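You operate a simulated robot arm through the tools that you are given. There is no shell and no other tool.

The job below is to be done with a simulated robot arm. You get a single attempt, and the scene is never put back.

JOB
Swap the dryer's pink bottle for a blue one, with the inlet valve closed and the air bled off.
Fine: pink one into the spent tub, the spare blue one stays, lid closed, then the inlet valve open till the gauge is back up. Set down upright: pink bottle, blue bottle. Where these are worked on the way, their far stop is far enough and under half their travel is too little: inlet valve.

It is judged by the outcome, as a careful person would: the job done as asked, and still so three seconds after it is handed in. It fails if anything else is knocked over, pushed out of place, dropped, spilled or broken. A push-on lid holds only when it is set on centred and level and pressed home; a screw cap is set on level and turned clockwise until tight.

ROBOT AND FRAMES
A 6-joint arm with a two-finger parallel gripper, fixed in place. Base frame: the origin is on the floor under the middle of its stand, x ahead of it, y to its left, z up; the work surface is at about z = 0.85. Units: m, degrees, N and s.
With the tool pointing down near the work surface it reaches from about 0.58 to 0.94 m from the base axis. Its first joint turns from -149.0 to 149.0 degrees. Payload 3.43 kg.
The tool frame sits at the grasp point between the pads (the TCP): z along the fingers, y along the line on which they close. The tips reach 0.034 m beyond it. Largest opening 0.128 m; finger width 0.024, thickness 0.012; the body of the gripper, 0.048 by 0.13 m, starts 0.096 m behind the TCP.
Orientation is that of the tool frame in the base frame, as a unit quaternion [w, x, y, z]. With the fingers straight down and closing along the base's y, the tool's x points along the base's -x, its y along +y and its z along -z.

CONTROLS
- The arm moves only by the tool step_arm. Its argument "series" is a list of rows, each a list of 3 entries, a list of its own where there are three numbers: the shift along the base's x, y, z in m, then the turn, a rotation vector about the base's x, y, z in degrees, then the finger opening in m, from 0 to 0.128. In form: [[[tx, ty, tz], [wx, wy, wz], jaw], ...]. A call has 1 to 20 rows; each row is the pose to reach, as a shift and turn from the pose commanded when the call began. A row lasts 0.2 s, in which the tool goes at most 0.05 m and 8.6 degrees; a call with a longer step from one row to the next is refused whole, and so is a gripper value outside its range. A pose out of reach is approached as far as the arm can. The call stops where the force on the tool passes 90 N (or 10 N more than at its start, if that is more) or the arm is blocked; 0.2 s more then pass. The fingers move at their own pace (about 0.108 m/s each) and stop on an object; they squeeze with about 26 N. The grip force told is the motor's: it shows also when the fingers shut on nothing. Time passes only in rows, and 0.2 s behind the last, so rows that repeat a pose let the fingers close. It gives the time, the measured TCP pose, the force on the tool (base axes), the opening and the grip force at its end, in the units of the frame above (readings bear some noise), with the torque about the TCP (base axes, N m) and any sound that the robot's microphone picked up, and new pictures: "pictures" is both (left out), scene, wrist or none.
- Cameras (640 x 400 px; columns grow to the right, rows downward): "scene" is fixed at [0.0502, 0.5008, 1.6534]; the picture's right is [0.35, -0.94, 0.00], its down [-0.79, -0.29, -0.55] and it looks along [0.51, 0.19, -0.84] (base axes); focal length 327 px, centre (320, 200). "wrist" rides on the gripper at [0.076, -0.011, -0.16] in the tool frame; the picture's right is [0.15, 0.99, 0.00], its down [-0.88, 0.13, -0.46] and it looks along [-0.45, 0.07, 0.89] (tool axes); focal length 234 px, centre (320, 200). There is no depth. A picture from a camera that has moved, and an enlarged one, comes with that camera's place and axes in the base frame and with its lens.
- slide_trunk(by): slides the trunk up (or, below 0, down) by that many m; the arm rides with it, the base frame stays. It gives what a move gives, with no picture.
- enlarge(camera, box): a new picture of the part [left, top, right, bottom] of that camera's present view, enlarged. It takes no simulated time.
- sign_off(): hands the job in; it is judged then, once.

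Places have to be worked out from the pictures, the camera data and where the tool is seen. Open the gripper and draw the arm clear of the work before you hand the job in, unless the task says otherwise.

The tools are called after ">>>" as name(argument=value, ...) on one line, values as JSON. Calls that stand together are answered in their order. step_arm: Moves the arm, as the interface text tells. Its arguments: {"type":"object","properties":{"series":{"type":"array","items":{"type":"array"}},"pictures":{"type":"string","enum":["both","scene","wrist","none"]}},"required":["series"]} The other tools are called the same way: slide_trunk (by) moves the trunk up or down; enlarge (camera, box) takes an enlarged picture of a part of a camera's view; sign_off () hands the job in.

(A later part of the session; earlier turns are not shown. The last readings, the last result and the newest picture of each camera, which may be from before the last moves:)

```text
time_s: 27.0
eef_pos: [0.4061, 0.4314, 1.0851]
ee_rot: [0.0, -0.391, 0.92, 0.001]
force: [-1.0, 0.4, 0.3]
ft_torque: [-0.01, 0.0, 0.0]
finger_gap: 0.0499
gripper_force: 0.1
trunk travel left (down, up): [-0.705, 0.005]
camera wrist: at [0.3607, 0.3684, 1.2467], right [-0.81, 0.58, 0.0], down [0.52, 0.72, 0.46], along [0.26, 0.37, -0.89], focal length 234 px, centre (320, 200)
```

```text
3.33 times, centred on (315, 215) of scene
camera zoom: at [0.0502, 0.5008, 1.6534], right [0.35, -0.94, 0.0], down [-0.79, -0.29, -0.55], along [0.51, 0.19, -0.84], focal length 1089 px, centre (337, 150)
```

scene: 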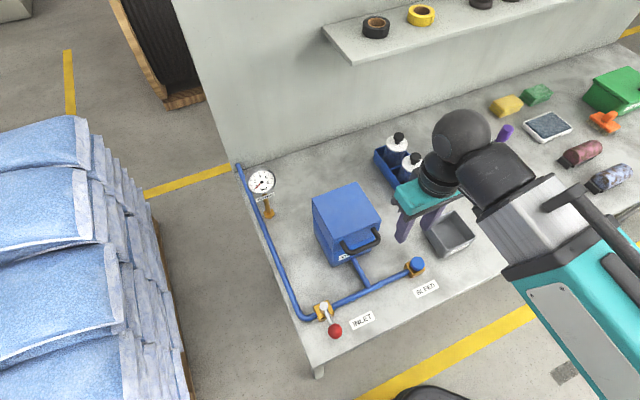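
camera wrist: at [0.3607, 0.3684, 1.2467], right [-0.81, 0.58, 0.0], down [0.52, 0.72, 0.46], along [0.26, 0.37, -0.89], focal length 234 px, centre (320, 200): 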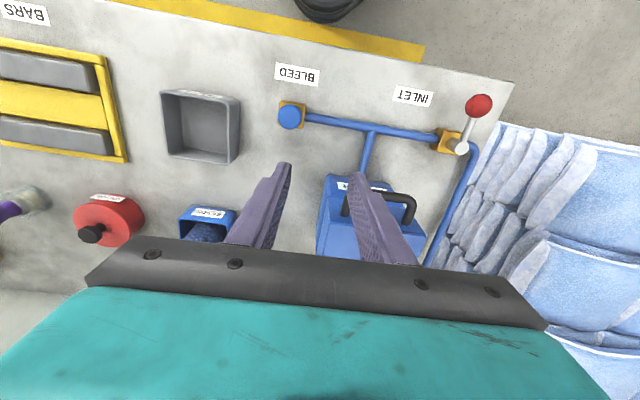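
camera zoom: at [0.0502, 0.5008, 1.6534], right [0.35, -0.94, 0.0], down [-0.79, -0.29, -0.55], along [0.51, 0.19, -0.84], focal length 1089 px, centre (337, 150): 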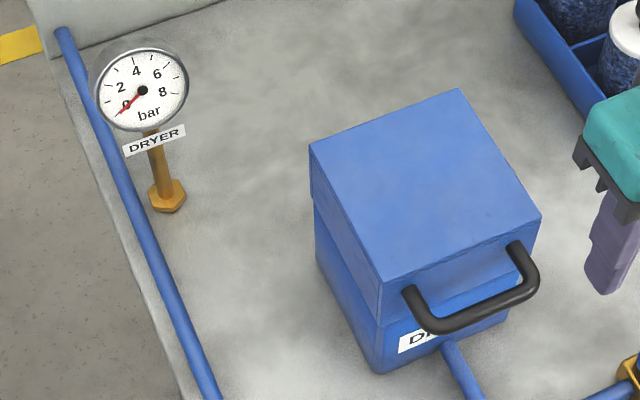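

The gauge holds at 0 and the red pressure pin has dropped into the lid, so it is safe to open. I'll move above the handle and turn the tool so it closes front-to-back across the bar.

>>> step_arm(series=[[[-0.004, 0.01, 0.01], [0, 0, 8.2], 0.05], [[-0.008, 0.02, 0.016], [0, 0, 16.4], 0.05], [[-0.012, 0.03, 0.016], [0, 0, 24.6], 0.05], [[-0.016, 0.04, 0.016], [0, 0, 32.8], 0.05], [[-0.02, 0.05, 0.016], [0, 0, 41], 0.05], [[-0.024, 0.06, 0.016], [0, 0, 49.2], 0.05], [[-0.028, 0.07, 0.016], [0, 0, 57.4], 0.05], [[-0.032, 0.08, 0.016], [0, 0, 65.6], 0.05], [[-0.032, 0.086, 0.016], [0, 0, 73.8], 0.05], [[-0.032, 0.086, 0.016], [0, 0, 82], 0.05], [[-0.032, 0.086, 0.016], [0, 0, 89], 0.05], [[-0.032, 0.086, 0.016], [0, 0, 89], 0.05]])

```text
time_s: 29.6
eef_pos: [0.3692, 0.5175, 1.1003]
ee_rot: [0.001, 0.924, -0.382, 0.0]
force: [0.4, 0.5, -0.8]
ft_torque: [0.02, -0.01, -0.01]
finger_gap: 0.0497
gripper_force: 0.0
trunk travel left (down, up): [-0.705, 0.005]
camera wrist: at [0.4305, 0.4717, 1.2614], right [-0.59, -0.81, 0.0], down [-0.72, 0.53, 0.46], along [-0.37, 0.27, -0.89], focal length 234 px, centre (320, 200)
```

scene: 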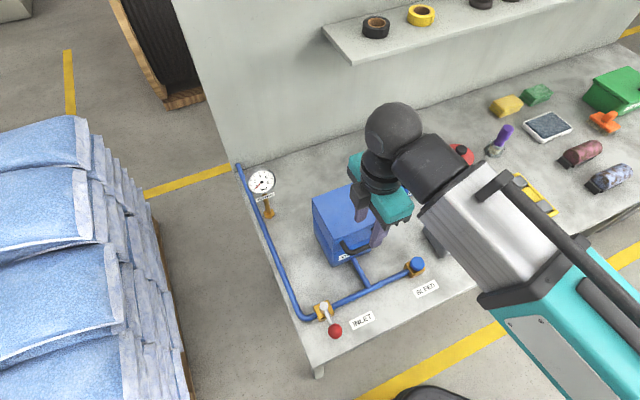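
wrist: 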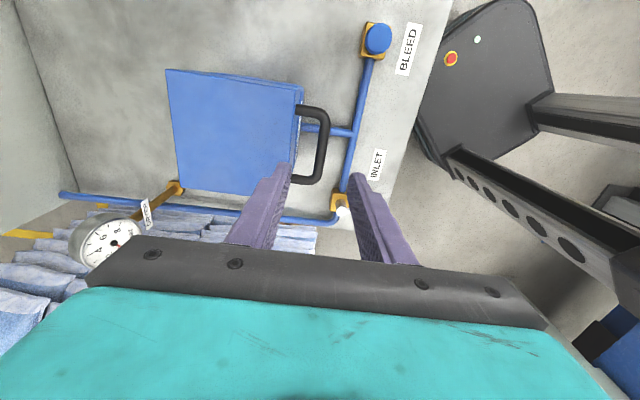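

I'll enlarge the handle in the wrist view to refine its position before descending.

>>> enlarge(camera="wrist", box=[240, 80, 400, 200])

>>> enlarge(camera="scene", box=[300, 170, 420, 270])

```text
3.33 times, centred on (320, 140) of wrist
camera zoom: at [0.4305, 0.4717, 1.2614], right [-0.59, -0.81, 0.0], down [-0.72, 0.53, 0.46], along [-0.37, 0.27, -0.89], focal length 781 px, centre (320, 400)
```

zoom: 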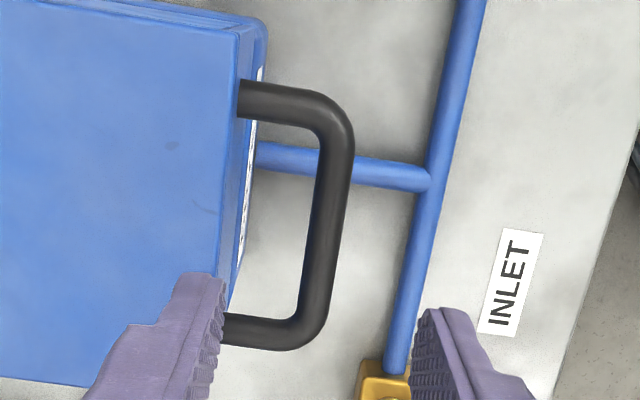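

```text
4.00 times, centred on (360, 220) of scene
camera zoom: at [0.0502, 0.5008, 1.6534], right [0.35, -0.94, 0.0], down [-0.79, -0.29, -0.55], along [0.51, 0.19, -0.84], focal length 1307 px, centre (160, 120)
```

zoom: 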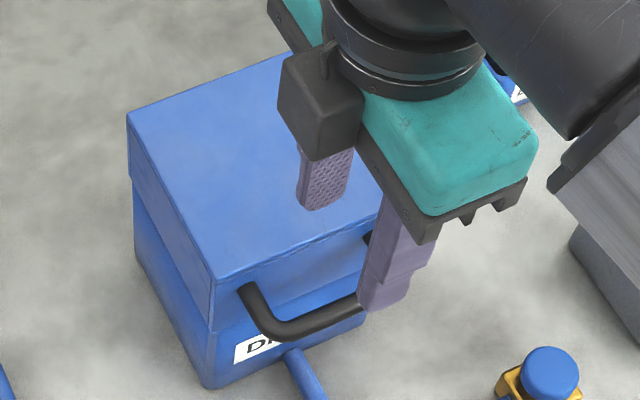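

I need the bar's height more accurately, so I'll zoom tightly on it in the scene view.

>>> enlarge(camera="scene", box=[340, 225, 396, 260])

>>> enlarge(camera="wrist", box=[280, 95, 360, 195])

```text
11.43 times, centred on (368, 242) of scene
camera zoom: at [0.0502, 0.5008, 1.6534], right [0.35, -0.94, 0.0], down [-0.79, -0.29, -0.55], along [0.51, 0.19, -0.84], focal length 3734 px, centre (-229, -286)
```

zoom: 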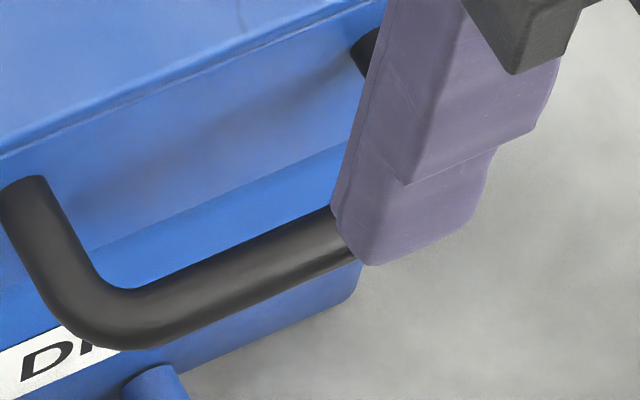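

```text
4.00 times, centred on (320, 145) of wrist
camera zoom: at [0.4305, 0.4717, 1.2614], right [-0.59, -0.81, 0.0], down [-0.72, 0.53, 0.46], along [-0.37, 0.27, -0.89], focal length 937 px, centre (320, 420)
```

zoom: 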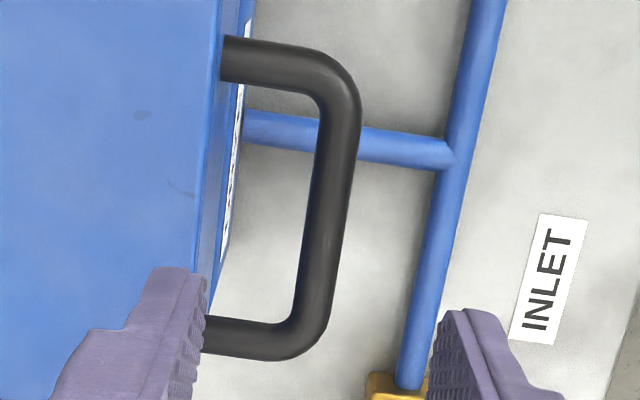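

The bar is at about v=0.6245 in bench coordinates, i.e. (0.370, 0.513), at z≈0.985, with about 28 mm between it and the lid face. I'll set a 28 mm opening and descend carefully so that one finger goes in behind the bar.

>>> step_arm(series=[[[0.0, -0.003, 0], [0, 0, 0], 0.028], [[-0.001, -0.005, -0.01], [0, 0, 0], 0.028], [[-0.001, -0.005, -0.03], [0, 0, 0], 0.028], [[-0.001, -0.005, -0.045], [0, 0, 0], 0.028], [[-0.001, -0.005, -0.06], [0, 0, 0], 0.028], [[-0.001, -0.005, -0.06], [0, 0, 0], 0.028]])

>>> enlarge(camera="wrist", box=[240, 100, 400, 220])

>>> enlarge(camera="scene", box=[320, 200, 420, 270])

```text
time_s: 31.0
eef_pos: [0.3683, 0.5106, 1.0404]
ee_rot: [0.0, 0.924, -0.382, 0.001]
force: [-0.2, -0.4, -0.3]
ft_torque: [0.03, -0.01, -0.01]
finger_gap: 0.0277
gripper_force: 0.0
trunk travel left (down, up): [-0.705, 0.005]
camera wrist: at [0.4285, 0.466, 1.2017], right [-0.59, -0.8, 0.0], down [-0.72, 0.53, 0.46], along [-0.37, 0.27, -0.89], focal length 234 px, centre (320, 200)
```

scene: 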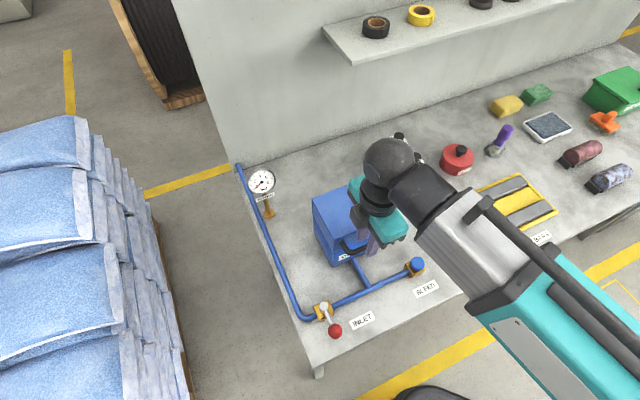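
wrist: 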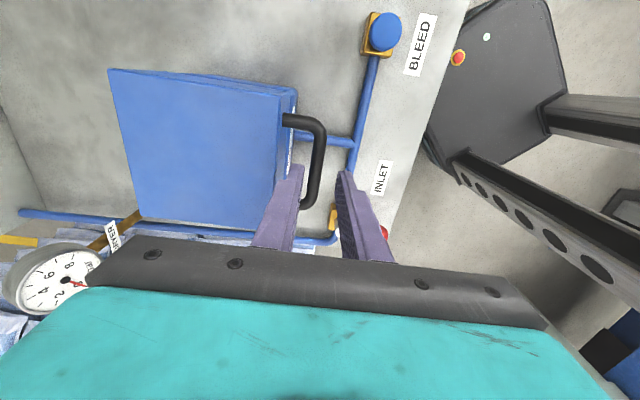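

```text
3.33 times, centred on (320, 160) of wrist
camera zoom: at [0.4285, 0.466, 1.2017], right [-0.59, -0.8, 0.0], down [-0.72, 0.53, 0.46], along [-0.37, 0.27, -0.89], focal length 781 px, centre (320, 333)
```

zoom: 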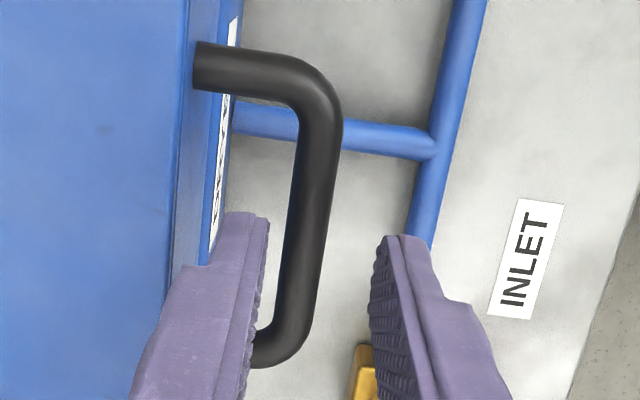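

```text
5.71 times, centred on (370, 235) of scene
camera zoom: at [0.0502, 0.5008, 1.6534], right [0.35, -0.94, 0.0], down [-0.79, -0.29, -0.55], along [0.51, 0.19, -0.84], focal length 1867 px, centre (34, 0)
```

zoom: 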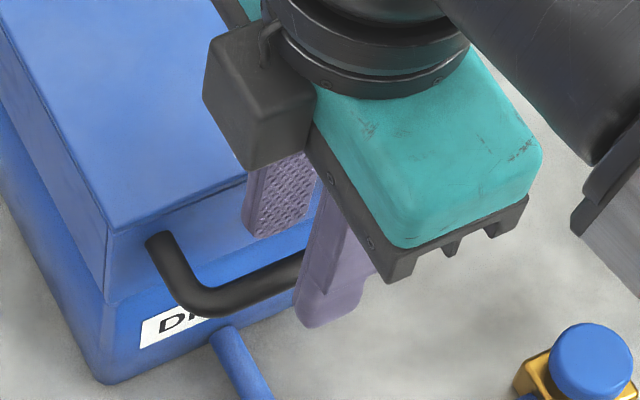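

The back finger is aligned over the gap between the bar and the lid face. I'll descend to the grip height slowly.

>>> step_arm(series=[[[0.001, 0.001, -0.01], [0, 0, 0], 0.028], [[0.001, 0.001, -0.02], [0, 0, 0], 0.028], [[0.001, 0.001, -0.028], [0, 0, 0], 0.028], [[0.001, 0.001, -0.034], [0, 0, 0], 0.028], [[0.001, 0.001, -0.034], [0, 0, 0], 0.028]])

>>> enlarge(camera="wrist", box=[240, 100, 400, 220])

>>> enlarge(camera="scene", box=[320, 200, 420, 270])

```text
time_s: 32.2
eef_pos: [0.3679, 0.5142, 1.0064]
ee_rot: [0.0, 0.924, -0.381, 0.0]
force: [-0.6, 0.8, -0.3]
ft_torque: [-0.03, 0.02, 0.03]
finger_gap: 0.028
gripper_force: 0.2
trunk travel left (down, up): [-0.705, 0.005]
camera wrist: at [0.4304, 0.4681, 1.1678], right [-0.59, -0.8, 0.0], down [-0.72, 0.53, 0.46], along [-0.37, 0.27, -0.89], focal length 234 px, centre (320, 200)
```

scene: 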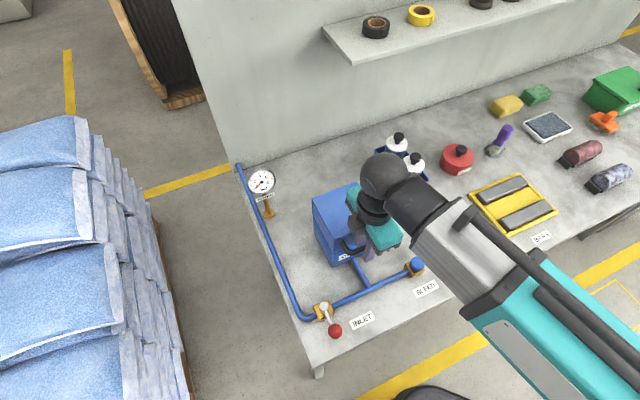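
wrist: 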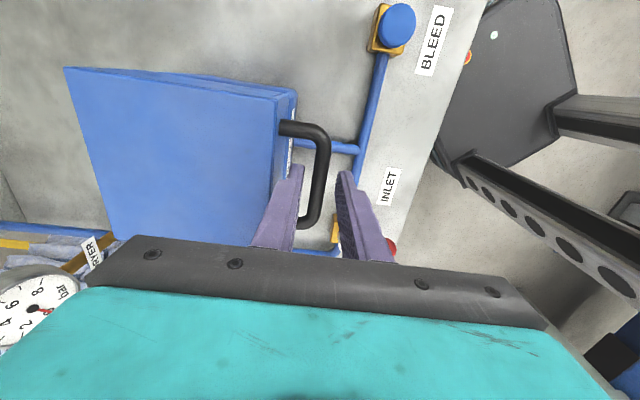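

```text
3.33 times, centred on (320, 160) of wrist
camera zoom: at [0.4304, 0.4681, 1.1678], right [-0.59, -0.8, 0.0], down [-0.72, 0.53, 0.46], along [-0.37, 0.27, -0.89], focal length 781 px, centre (320, 333)
```

zoom: 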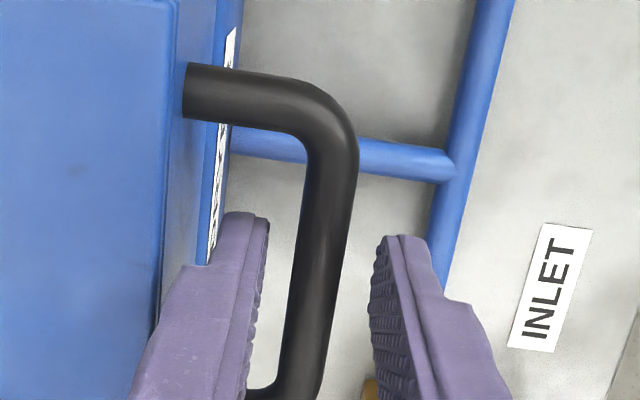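

```text
5.71 times, centred on (370, 235) of scene
camera zoom: at [0.0502, 0.5008, 1.6534], right [0.35, -0.94, 0.0], down [-0.79, -0.29, -0.55], along [0.51, 0.19, -0.84], focal length 1867 px, centre (34, 0)
```

zoom: 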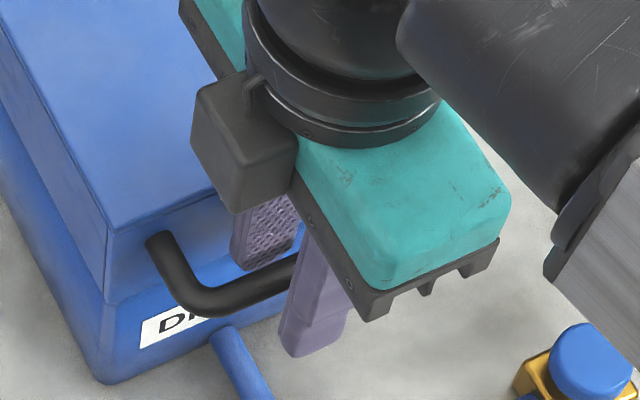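

The bar now sits between the fingertips, with the tips roughly 1.3 cm below its centre. I'll close on it.

>>> step_arm(series=[[[0, 0, 0], [0, 0, 0], 0.0], [[0, 0, 0], [0, 0, 0], 0.0], [[0, 0, 0], [0, 0, 0], 0.0]], pictures="wrist")

```text
time_s: 33.0
eef_pos: [0.3722, 0.5145, 1.0062]
ee_rot: [-0.001, 0.924, -0.381, 0.0]
force: [12.5, 12.4, 6.1]
ft_torque: [0.07, -0.3, 1.06]
finger_gap: 0.0113
gripper_force: 44.9
trunk travel left (down, up): [-0.705, 0.005]
camera wrist: at [0.4317, 0.4694, 1.1676], right [-0.59, -0.8, 0.0], down [-0.72, 0.53, 0.46], along [-0.37, 0.27, -0.89], focal length 234 px, centre (320, 200)
```

wrist: 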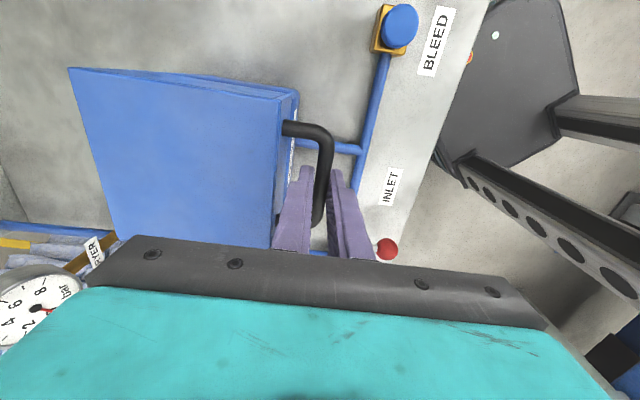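

The bar is gripped (gap 11.3 mm). I'll start lifting along an arc about an assumed rear hinge at the lid's bottom back edge, in small steps, checking forces.

>>> step_arm(series=[[[0.002, 0.002, 0.0068], [0, 0, 0], 0.0], [[0.004, 0.004, 0.0135], [0, 0, 0], 0.0], [[0.0062, 0.0062, 0.02], [0, 0, 0], 0.0], [[0.0087, 0.0087, 0.0265], [0, 0, 0], 0.0], [[0.0087, 0.0087, 0.0265], [0, 0, 0], 0.0]])

>>> enlarge(camera="scene", box=[300, 170, 420, 270])

```text
time_s: 34.2
eef_pos: [0.379, 0.5221, 1.0335]
ee_rot: [0.001, 0.924, -0.382, -0.001]
force: [8.3, -2.4, -4.9]
ft_torque: [0.17, 0.18, 1.07]
finger_gap: 0.0115
gripper_force: 45.1
trunk travel left (down, up): [-0.705, 0.005]
camera wrist: at [0.4391, 0.4772, 1.1949], right [-0.59, -0.8, 0.0], down [-0.72, 0.53, 0.46], along [-0.37, 0.27, -0.89], focal length 234 px, centre (320, 200)
```

scene: 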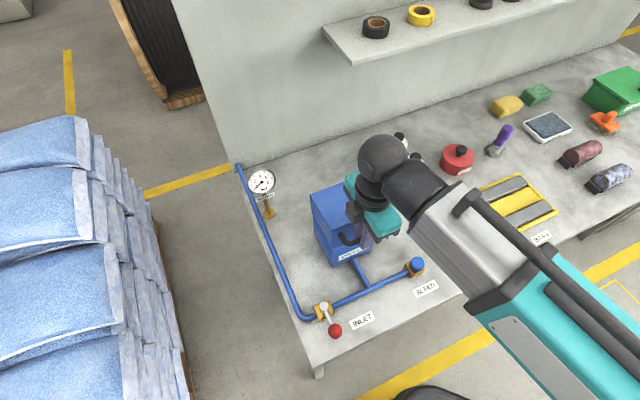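
wrist: 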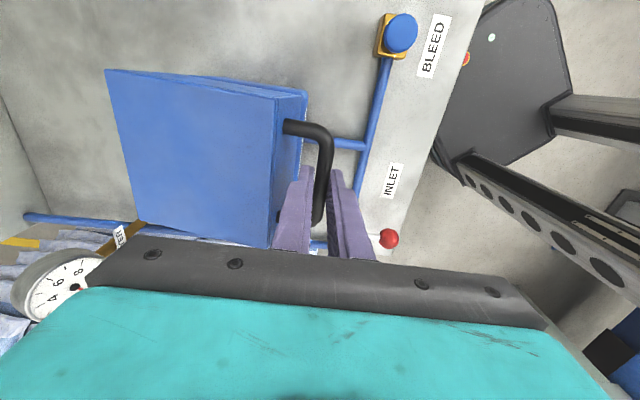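

```text
4.00 times, centred on (360, 220) of scene
camera zoom: at [0.0502, 0.5008, 1.6534], right [0.35, -0.94, 0.0], down [-0.79, -0.29, -0.55], along [0.51, 0.19, -0.84], focal length 1307 px, centre (160, 120)
```

zoom: 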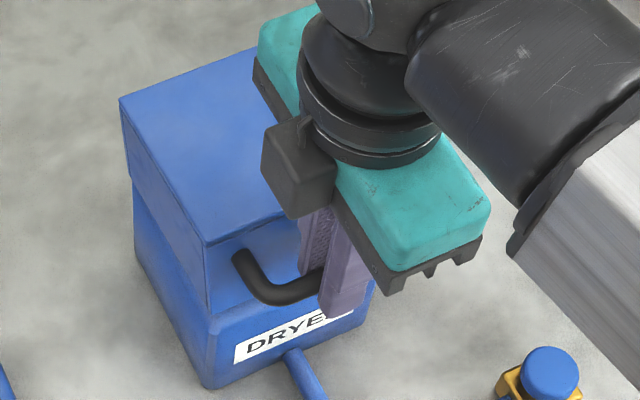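

The lid is pivoting about a rear hinge as expected, and the forces are small. I'll continue along the arc to about 40° with a slight yaw relief.

>>> step_arm(series=[[[0.0054, 0.0054, 0.0123], [0, 0, 0.5], 0.0], [[0.0117, 0.0117, 0.0239], [0, 0, 1], 0.0], [[0.0186, 0.0186, 0.0348], [0, 0, 1.5], 0.0], [[0.0262, 0.0262, 0.0447], [0, 0, 1.5], 0.0], [[0.0343, 0.0343, 0.0536], [0, 0, 1.5], 0.0], [[0.0429, 0.0429, 0.0615], [0, 0, 1.5], 0.0], [[0.0429, 0.0429, 0.0615], [0, 0, 1.5], 0.0]])

>>> enlarge(camera="scene", box=[290, 150, 430, 270])

```text
time_s: 35.8
eef_pos: [0.4193, 0.5632, 1.0985]
ee_rot: [-0.001, 0.929, -0.371, 0.0]
force: [-12.3, -9.6, 25.9]
ft_torque: [-0.05, 0.23, -0.99]
finger_gap: 0.0116
gripper_force: 45.0
trunk travel left (down, up): [-0.705, 0.005]
camera wrist: at [0.4807, 0.5189, 1.2591], right [-0.57, -0.82, 0.0], down [-0.73, 0.51, 0.46], along [-0.37, 0.26, -0.89], focal length 234 px, centre (320, 200)
```

scene: 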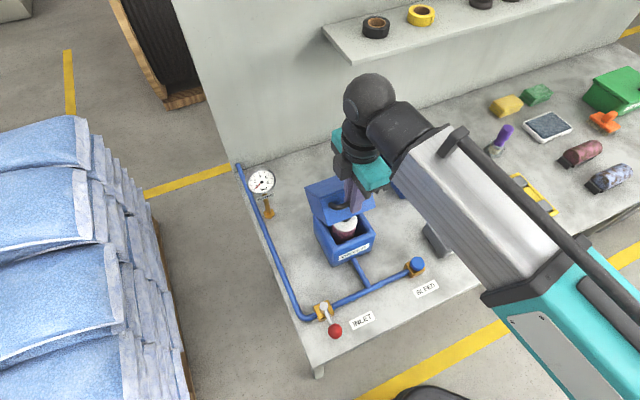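
wrist: 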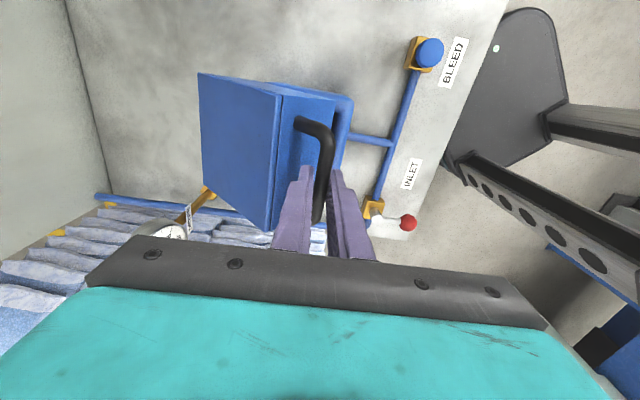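

```text
3.33 times, centred on (360, 210) of scene
camera zoom: at [0.0502, 0.5008, 1.6534], right [0.35, -0.94, 0.0], down [-0.79, -0.29, -0.55], along [0.51, 0.19, -0.84], focal length 1089 px, centre (187, 167)
```

zoom: 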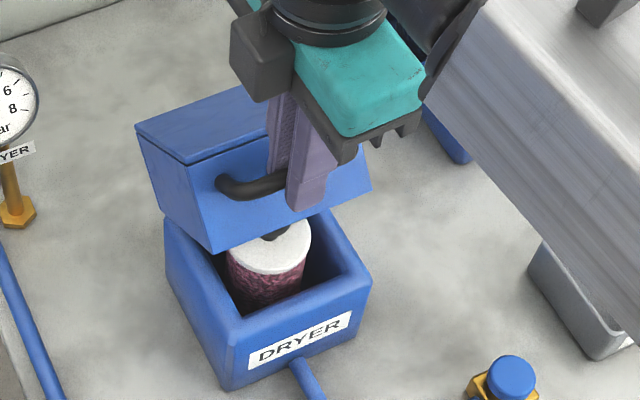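

The lid is at about 40° and the pink bottle is visible. The force is purely radial-outward, so the true arc is slightly different from my guess. I'll refit it (hinge at v≈0.782, radius ≈0.162) and continue the swing.

>>> step_arm(series=[[[0.0, 0.0, 0.006], [0, 0, -0.7], 0.0], [[0.0069, 0.0069, 0.0127], [0, 0, -0.7], 0.0], [[0.0177, 0.0177, 0.0196], [0, 0, -0.7], 0.0], [[0.0292, 0.0292, 0.0249], [0, 0, -0.7], 0.0], [[0.0409, 0.0409, 0.0284], [0, 0, -0.7], 0.0], [[0.0409, 0.0409, 0.0284], [0, 0, -0.7], 0.0]])

>>> enlarge(camera="scene", box=[290, 150, 430, 270])

```text
time_s: 37.2
eef_pos: [0.4638, 0.6075, 1.1219]
ee_rot: [0.0, 0.927, -0.375, -0.001]
force: [-9.8, 11.7, -4.4]
ft_torque: [0.15, 0.11, -0.62]
finger_gap: 0.0116
gripper_force: 45.2
trunk travel left (down, up): [-0.705, 0.005]
camera wrist: at [0.5255, 0.5634, 1.2833], right [-0.58, -0.81, 0.0], down [-0.72, 0.52, 0.46], along [-0.37, 0.27, -0.89], focal length 234 px, centre (320, 200)
```

scene: 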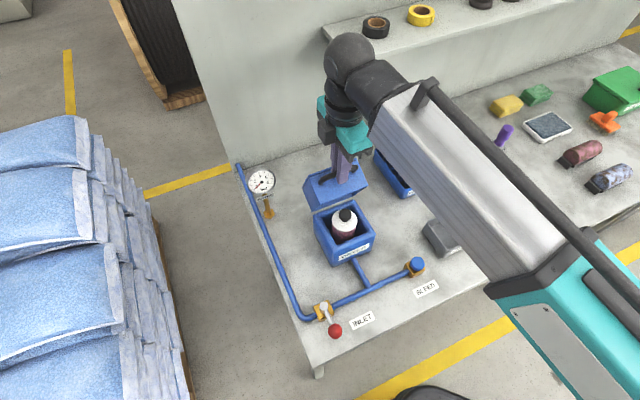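
wrist: 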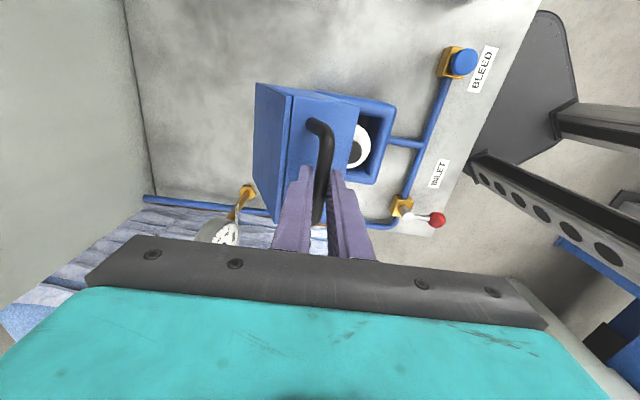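

```text
3.33 times, centred on (360, 210) of scene
camera zoom: at [0.0502, 0.5008, 1.6534], right [0.35, -0.94, 0.0], down [-0.79, -0.29, -0.55], along [0.51, 0.19, -0.84], focal length 1089 px, centre (187, 167)
```

zoom: 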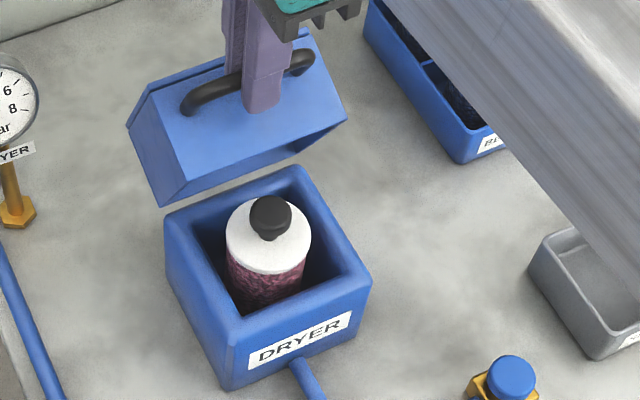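

At about 65° the forces remain low. I'll continue the swing toward about 95°, watching for the hinge stop.

>>> step_arm(series=[[[0.0109, 0.0129, 0.0018], [0, 0, -0.5], 0.0], [[0.0229, 0.0249, 0.0018], [0, 0, -0.5], 0.0], [[0.0348, 0.0368, 0.0], [0, 0, -0.5], 0.0], [[0.0465, 0.0485, -0.0035], [0, 0, -0.5], 0.0], [[0.0561, 0.0581, -0.0078], [0, 0, -0.5], 0.0], [[0.0561, 0.0581, -0.0078], [0, 0, -0.5], 0.0]])

>>> enlarge(camera="scene", box=[290, 130, 430, 250])

```text
time_s: 38.6
eef_pos: [0.5183, 0.6623, 1.116]
ee_rot: [0.0, 0.925, -0.381, 0.0]
force: [1.7, -0.6, 0.0]
ft_torque: [-0.64, -0.58, -0.49]
finger_gap: 0.0115
gripper_force: 44.9
trunk travel left (down, up): [-0.705, 0.005]
camera wrist: at [0.5794, 0.6173, 1.2764], right [-0.59, -0.81, 0.0], down [-0.72, 0.53, 0.46], along [-0.37, 0.27, -0.89], focal length 234 px, centre (320, 200)
```

scene: 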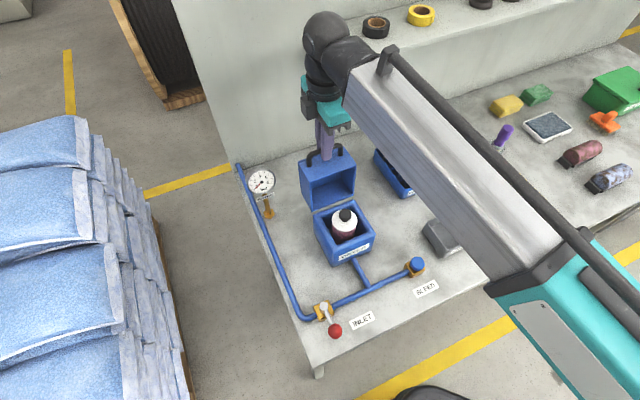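
wrist: 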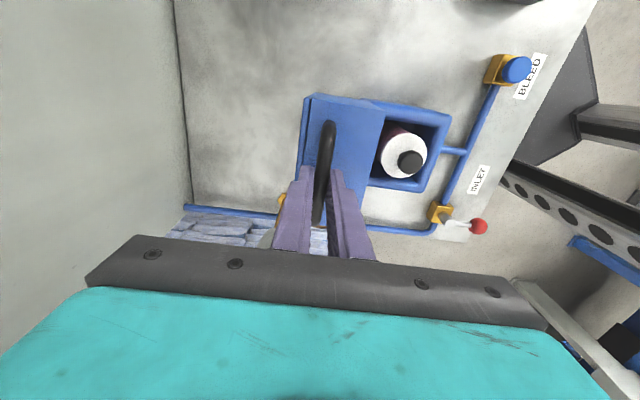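

```text
3.33 times, centred on (360, 190) of scene
camera zoom: at [0.0502, 0.5008, 1.6534], right [0.35, -0.94, 0.0], down [-0.79, -0.29, -0.55], along [0.51, 0.19, -0.84], focal length 1089 px, centre (187, 233)
```

zoom: 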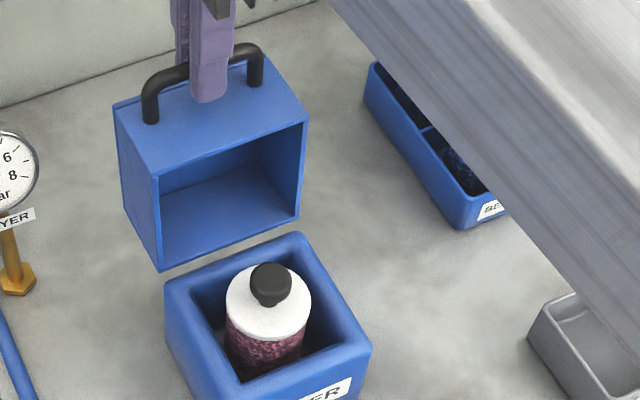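

The lid stands at about 95°, slightly past upright, with near-zero force. I'll ease it further back to find where it rests.

>>> step_arm(series=[[[0.0037, 0.0037, -0.002], [0, 0, 0], 0.0], [[0.0074, 0.0074, -0.0042], [0, 0, 0], 0.0], [[0.011, 0.011, -0.0066], [0, 0, 0], 0.0], [[0.0146, 0.0146, -0.0092], [0, 0, 0], 0.0], [[0.0146, 0.0146, -0.0092], [0, 0, 0], 0.0]])

>>> enlarge(camera="scene", box=[290, 130, 430, 250])

```text
time_s: 39.8
eef_pos: [0.5345, 0.6772, 1.1059]
ee_rot: [0.0, 0.925, -0.38, -0.001]
force: [3.6, -0.2, 4.2]
ft_torque: [-0.33, -0.38, -0.68]
finger_gap: 0.0116
gripper_force: 44.3
trunk travel left (down, up): [-0.705, 0.005]
camera wrist: at [0.5943, 0.6319, 1.2673], right [-0.59, -0.81, 0.0], down [-0.72, 0.53, 0.46], along [-0.37, 0.27, -0.89], focal length 234 px, centre (320, 200)
```

scene: 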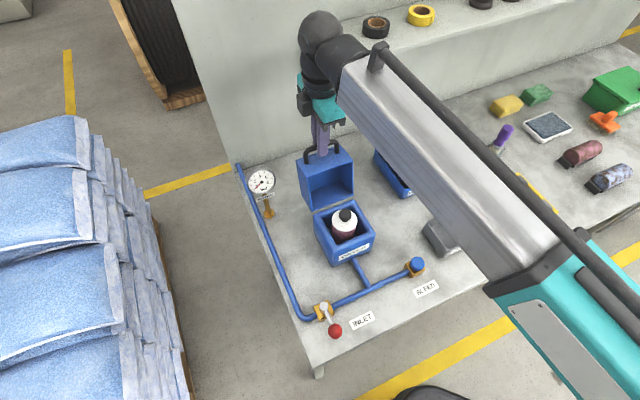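
wrist: 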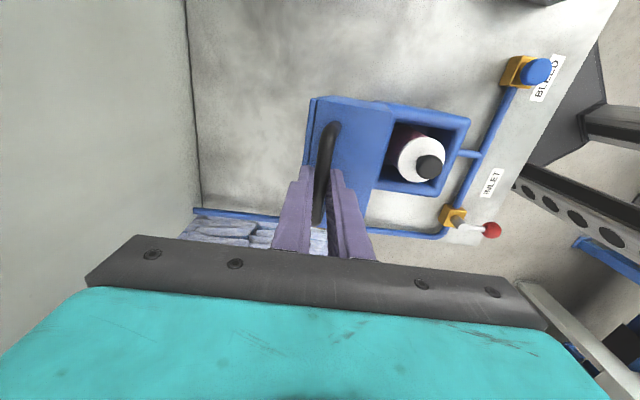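

```text
3.33 times, centred on (360, 190) of scene
camera zoom: at [0.0502, 0.5008, 1.6534], right [0.35, -0.94, 0.0], down [-0.79, -0.29, -0.55], along [0.51, 0.19, -0.84], focal length 1089 px, centre (187, 233)
```

zoom: 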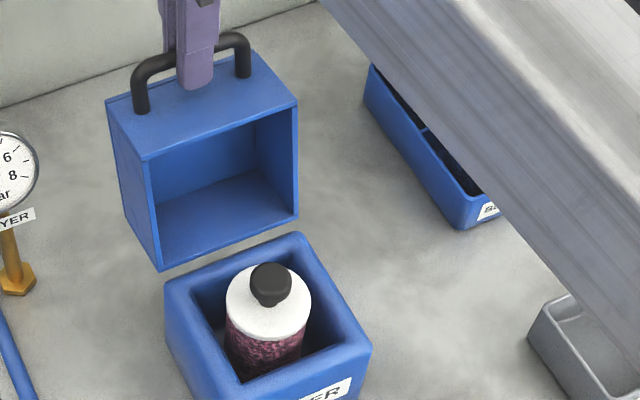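

The lid is at about 103° and still moving freely. I'll keep easing it back a little to find the stop.

>>> step_arm(series=[[[0.0035, 0.0035, -0.0027], [0, 0, 0], 0.0], [[0.0069, 0.0069, -0.0056], [0, 0, 0], 0.0], [[0.0103, 0.0103, -0.0087], [0, 0, 0], 0.0], [[0.0135, 0.0135, -0.0119], [0, 0, 0], 0.0], [[0.0135, 0.0135, -0.0119], [0, 0, 0], 0.0]])

>>> enlarge(camera="scene", box=[290, 130, 430, 250])

```text
time_s: 41.0
eef_pos: [0.5401, 0.6839, 1.0997]
ee_rot: [0.003, 0.925, -0.379, -0.001]
force: [-17.0, -30.5, 25.5]
ft_torque: [0.02, 0.77, -0.73]
finger_gap: 0.0116
gripper_force: 45.0
trunk travel left (down, up): [-0.705, 0.005]
camera wrist: at [0.6021, 0.6398, 1.2614], right [-0.59, -0.81, 0.01], down [-0.72, 0.53, 0.46], along [-0.37, 0.27, -0.89], focal length 234 px, centre (320, 200)
```

scene: 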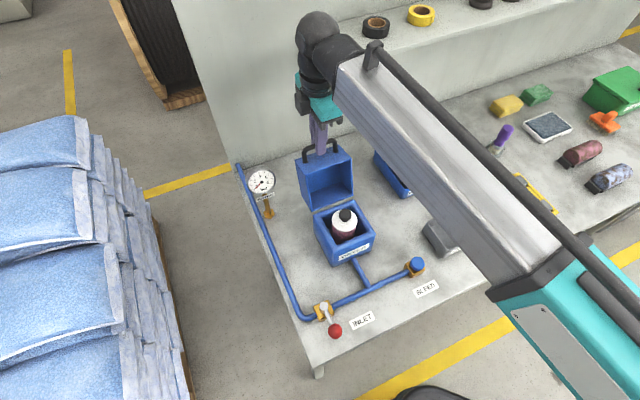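
wrist: 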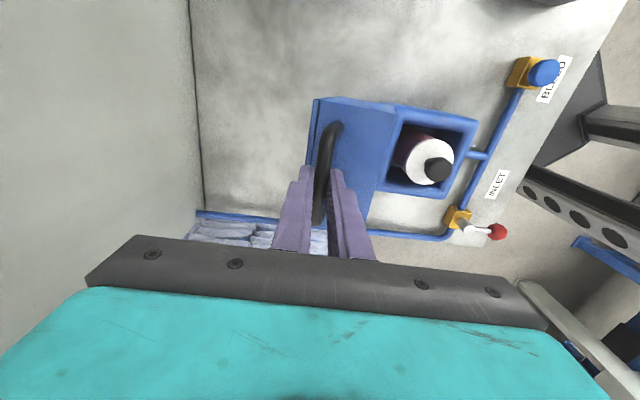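

```text
3.33 times, centred on (360, 190) of scene
camera zoom: at [0.0502, 0.5008, 1.6534], right [0.35, -0.94, 0.0], down [-0.79, -0.29, -0.55], along [0.51, 0.19, -0.84], focal length 1089 px, centre (187, 233)
```

zoom: 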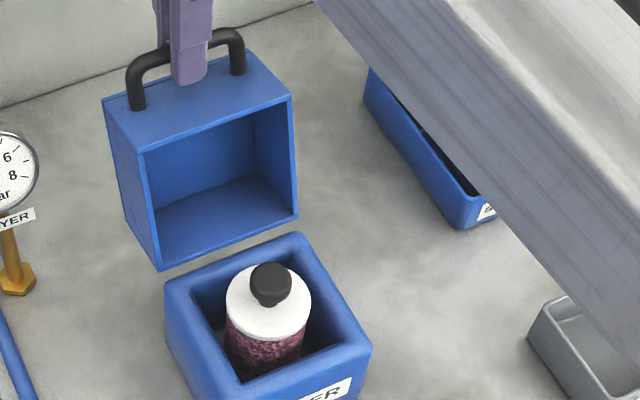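

The resisting force shows the lid has reached its stop at about 105°, leaning back. I'll relax the push, release the bar and lift clear.

>>> step_arm(series=[[[-0.005, -0.005, 0.004], [0, 0, 0], 0.0], [[-0.0093, -0.0093, 0.008], [0, 0, 0], 0.0], [[-0.0093, -0.0093, 0.008], [0, 0, 0], 0.03], [[-0.0093, -0.0093, 0.008], [0, 0, 0], 0.034], [[-0.0093, -0.0093, 0.018], [0, 0, 0], 0.034], [[-0.0093, -0.0093, 0.033], [0, 0, 0], 0.034], [[-0.0093, -0.0093, 0.043], [0, 0, 0], 0.034], [[-0.0093, -0.0093, 0.043], [0, 0, 0], 0.034]])

>>> enlarge(camera="scene", box=[290, 130, 430, 250])

```text
time_s: 42.8
eef_pos: [0.5377, 0.6824, 1.1362]
ee_rot: [0.001, 0.925, -0.379, 0.0]
force: [0.1, 0.3, 0.5]
ft_torque: [0.0, 0.0, 0.0]
finger_gap: 0.0339
gripper_force: 0.1
trunk travel left (down, up): [-0.705, 0.005]
camera wrist: at [0.5979, 0.6368, 1.2974], right [-0.59, -0.81, 0.0], down [-0.72, 0.53, 0.46], along [-0.37, 0.27, -0.89], focal length 234 px, centre (320, 200)
```

scene: 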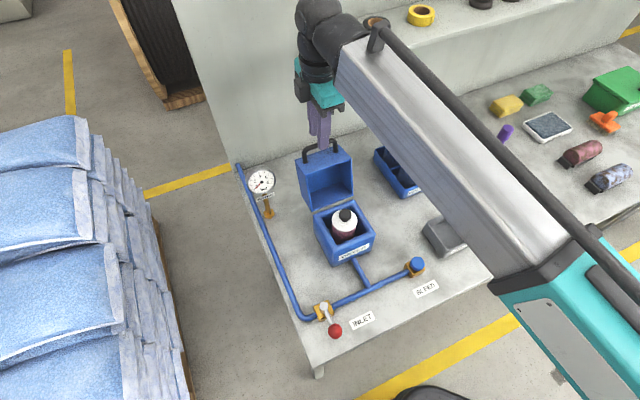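
wrist: 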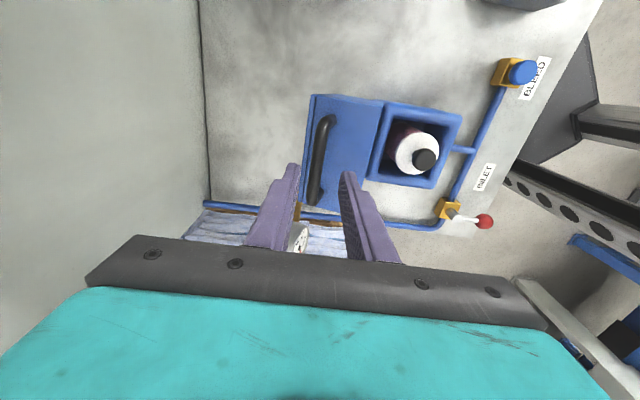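

```text
3.33 times, centred on (360, 190) of scene
camera zoom: at [0.0502, 0.5008, 1.6534], right [0.35, -0.94, 0.0], down [-0.79, -0.29, -0.55], along [0.51, 0.19, -0.84], focal length 1089 px, centre (187, 233)
```

zoom: 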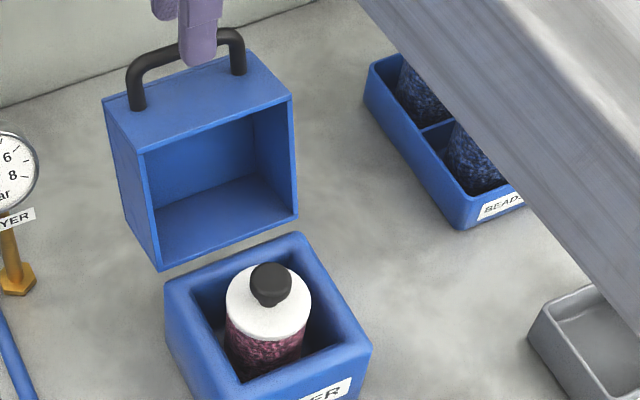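

The lid stays open by itself and the gripper is clear. The pink bottle's knob top is at about (0.436, 0.580, 0.989). I'll move forward over it, turning the tool back to the u-aligned heading.

>>> step_arm(series=[[[-0.02, -0.02, 0.0], [0, 0, 0], 0.034], [[-0.045, -0.045, 0.0], [0, 0, 0], 0.034], [[-0.07, -0.07, 0.0], [0, 0, -8], 0.05], [[-0.085, -0.085, 0.0], [0, 0, -16], 0.06], [[-0.095, -0.095, 0.0], [0, 0, -24], 0.07], [[-0.1, -0.1, 0.0], [0, 0, -32], 0.07], [[-0.1, -0.1, 0.0], [0, 0, -40], 0.07], [[-0.1, -0.1, 0.0], [0, 0, -48], 0.07], [[-0.1, -0.1, 0.0], [0, 0, -56], 0.07], [[-0.1, -0.1, 0.0], [0, 0, -64], 0.07], [[-0.1, -0.1, 0.0], [0, 0, -72], 0.07], [[-0.1, -0.1, 0.0], [0, 0, -80], 0.07], [[-0.1, -0.1, 0.0], [0, 0, -88], 0.07], [[-0.1, -0.1, 0.0], [0, 0, -90], 0.07], [[-0.1, -0.1, 0.0], [0, 0, -90], 0.07]])

>>> enlarge(camera="wrist", box=[240, 100, 400, 220])

```text
time_s: 46.0
eef_pos: [0.4369, 0.5828, 1.1362]
ee_rot: [0.0, -0.385, 0.923, 0.0]
force: [0.3, -0.7, 0.2]
ft_torque: [-0.01, 0.03, -0.03]
finger_gap: 0.0698
gripper_force: 0.0
trunk travel left (down, up): [-0.705, 0.005]
camera wrist: at [0.3907, 0.5213, 1.298], right [-0.81, 0.59, 0.0], down [0.53, 0.72, 0.46], along [0.27, 0.37, -0.89], focal length 234 px, centre (320, 200)
```

scene: 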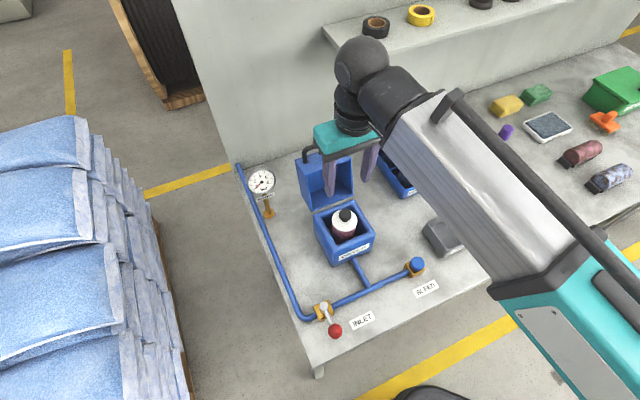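
wrist: 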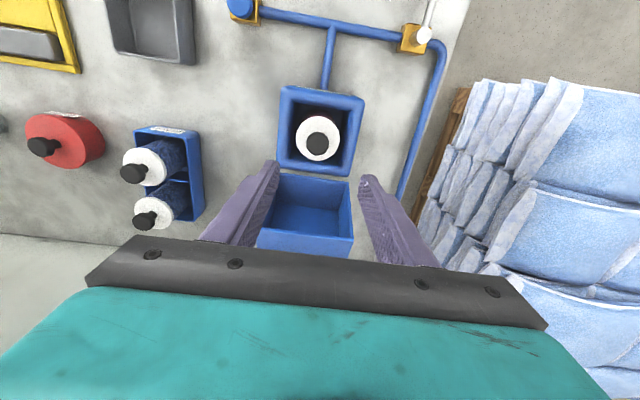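

```text
3.33 times, centred on (320, 160) of wrist
camera zoom: at [0.3907, 0.5213, 1.298], right [-0.81, 0.59, 0.0], down [0.53, 0.72, 0.46], along [0.27, 0.37, -0.89], focal length 781 px, centre (320, 333)
```

zoom: 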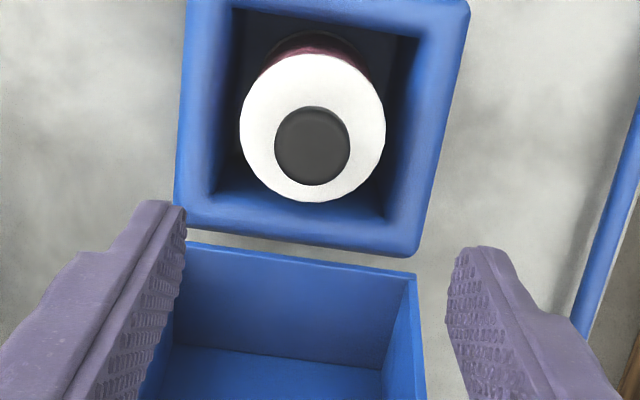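

The knob centre re-measures at (0.437, 0.580) with its top at z≈0.989 and the white shoulder at about 0.959. I'll descend so the tips sit just above the shoulder.

>>> step_arm(series=[[[0, -0.003, -0.03], [0, 0, 0], 0.06], [[0, -0.003, -0.06], [0, 0, 0], 0.06], [[0, -0.003, -0.09], [0, 0, 0], 0.06], [[0, -0.003, -0.115], [0, 0, 0], 0.06], [[0, -0.003, -0.128], [0, 0, 0], 0.06], [[0, -0.003, -0.136], [0, 0, 0], 0.06], [[0, -0.003, -0.136], [0, 0, 0], 0.06]])

>>> enlarge(camera="wrist", box=[240, 120, 400, 240])

>>> enlarge(camera="scene", box=[290, 150, 430, 270])

```text
time_s: 47.6
eef_pos: [0.4364, 0.5813, 1.002]
ee_rot: [0.001, -0.385, 0.923, 0.001]
force: [-0.2, -0.1, 0.7]
ft_torque: [0.02, 0.01, 0.03]
finger_gap: 0.0599
gripper_force: 0.2
trunk travel left (down, up): [-0.705, 0.005]
camera wrist: at [0.3903, 0.5182, 1.1629], right [-0.81, 0.59, 0.0], down [0.53, 0.72, 0.46], along [0.27, 0.37, -0.89], focal length 234 px, centre (320, 200)
```

scene: 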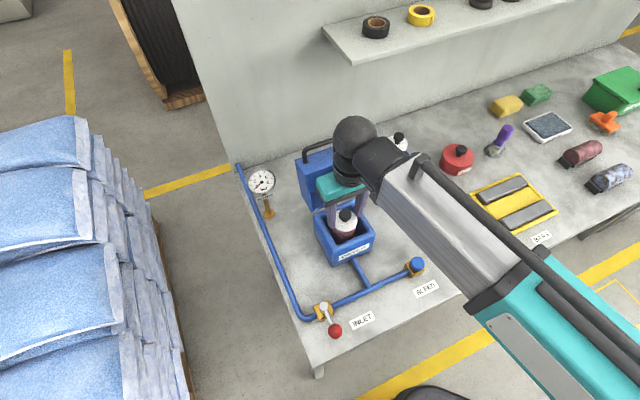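
wrist: 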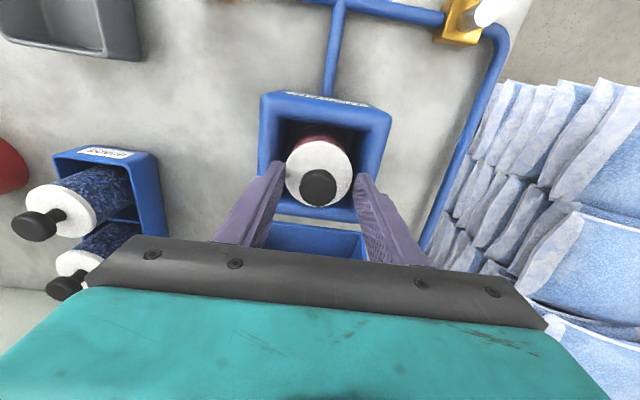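

```text
3.33 times, centred on (320, 180) of wrist
camera zoom: at [0.3903, 0.5182, 1.1629], right [-0.81, 0.59, 0.0], down [0.53, 0.72, 0.46], along [0.27, 0.37, -0.89], focal length 781 px, centre (320, 267)
```

zoom: 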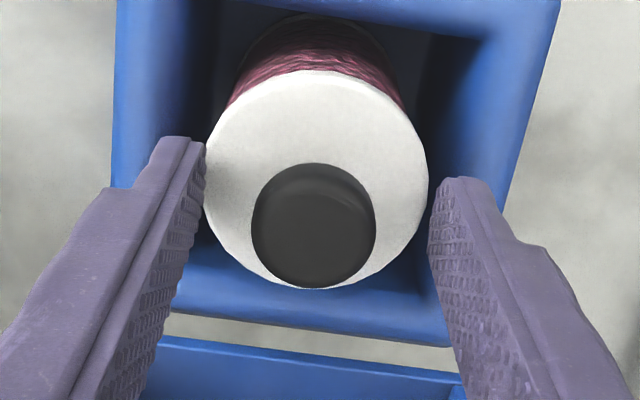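

```text
3.33 times, centred on (360, 210) of scene
camera zoom: at [0.0502, 0.5008, 1.6534], right [0.35, -0.94, 0.0], down [-0.79, -0.29, -0.55], along [0.51, 0.19, -0.84], focal length 1089 px, centre (187, 167)
```

zoom: 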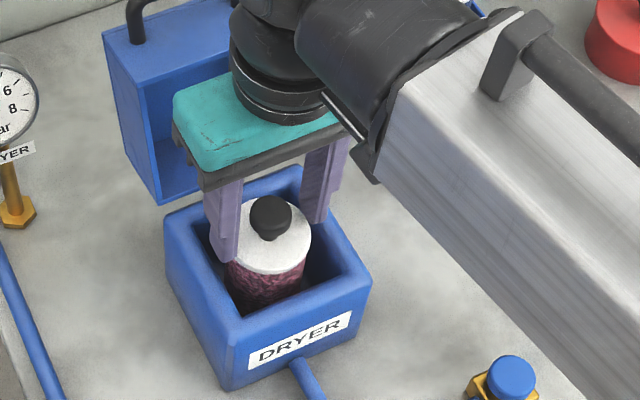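

The fingers straddle the knob well. I'll close on it.

>>> step_arm(series=[[[0.001, 0.001, 0], [0, 0, 0], 0.03], [[0.001, 0.001, 0], [0, 0, 0], 0.01], [[0.001, 0.001, 0], [0, 0, 0], 0.01], [[0.001, 0.001, 0], [0, 0, 0], 0.01]], pictures="wrist")

```text
time_s: 48.6
eef_pos: [0.4367, 0.5808, 1.0018]
ee_rot: [0.001, -0.386, 0.923, 0.0]
force: [0.7, -0.6, 0.8]
ft_torque: [-0.04, 0.04, 0.03]
finger_gap: 0.0292
gripper_force: 26.2
trunk travel left (down, up): [-0.705, 0.005]
camera wrist: at [0.3909, 0.5184, 1.1629], right [-0.81, 0.59, 0.0], down [0.53, 0.72, 0.46], along [0.27, 0.37, -0.89], focal length 234 px, centre (320, 200)
```

wrist: 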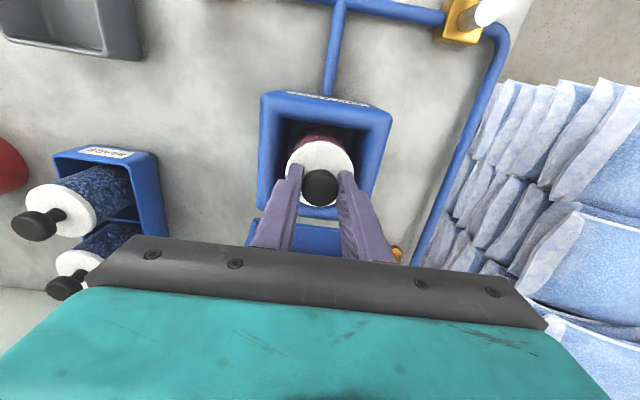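

The knob is gripped (29 mm). I'll lift straight up slowly until the bottle clears the dryer rim.

>>> step_arm(series=[[[0, 0, 0.008], [0, 0, 0], 0.01], [[0, 0, 0.02], [0, 0, 0], 0.01], [[0, 0, 0.035], [0, 0, 0], 0.01], [[0, 0, 0.05], [0, 0, 0], 0.01], [[0, 0, 0.065], [0, 0, 0], 0.01], [[0, 0, 0.08], [0, 0, 0], 0.01], [[0, 0, 0.095], [0, 0, 0], 0.01], [[0, 0, 0.11], [0, 0, 0], 0.01], [[0, 0, 0.11], [0, 0, 0], 0.01]])

>>> enlarge(camera="scene", box=[290, 130, 430, 270])

```text
time_s: 50.6
eef_pos: [0.4374, 0.5801, 1.113]
ee_rot: [0.001, -0.386, 0.922, 0.001]
force: [0.5, -0.1, -2.3]
ft_torque: [-0.02, 0.0, 0.0]
finger_gap: 0.0292
gripper_force: 26.1
trunk travel left (down, up): [-0.705, 0.005]
camera wrist: at [0.3906, 0.5183, 1.273], right [-0.81, 0.59, 0.0], down [0.53, 0.72, 0.46], along [0.27, 0.37, -0.89], focal length 234 px, centre (320, 200)
```

scene: 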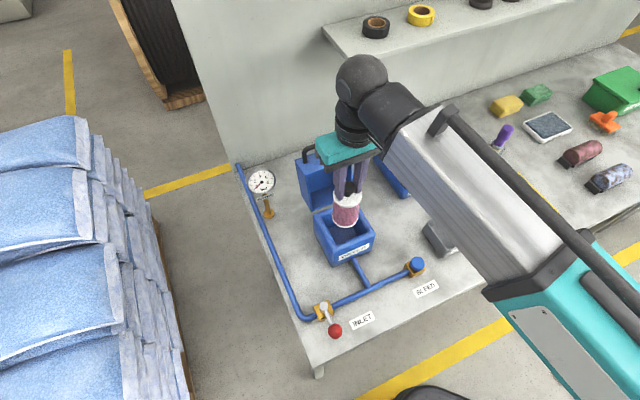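
wrist: 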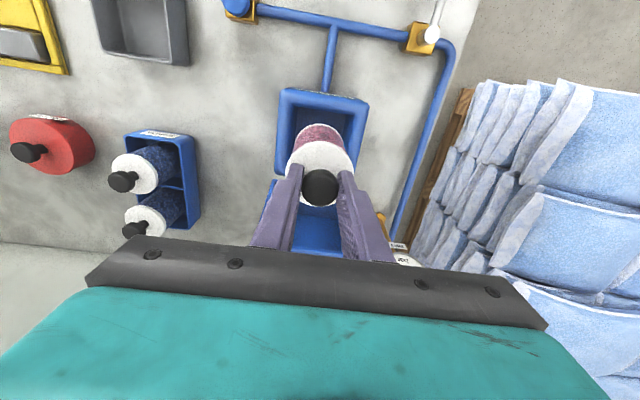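

```text
2.86 times, centred on (360, 200) of scene
camera zoom: at [0.0502, 0.5008, 1.6534], right [0.35, -0.94, 0.0], down [-0.79, -0.29, -0.55], along [0.51, 0.19, -0.84], focal length 934 px, centre (206, 200)
```

zoom: 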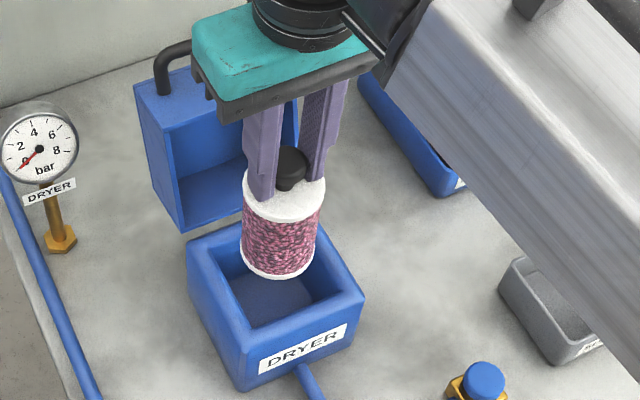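

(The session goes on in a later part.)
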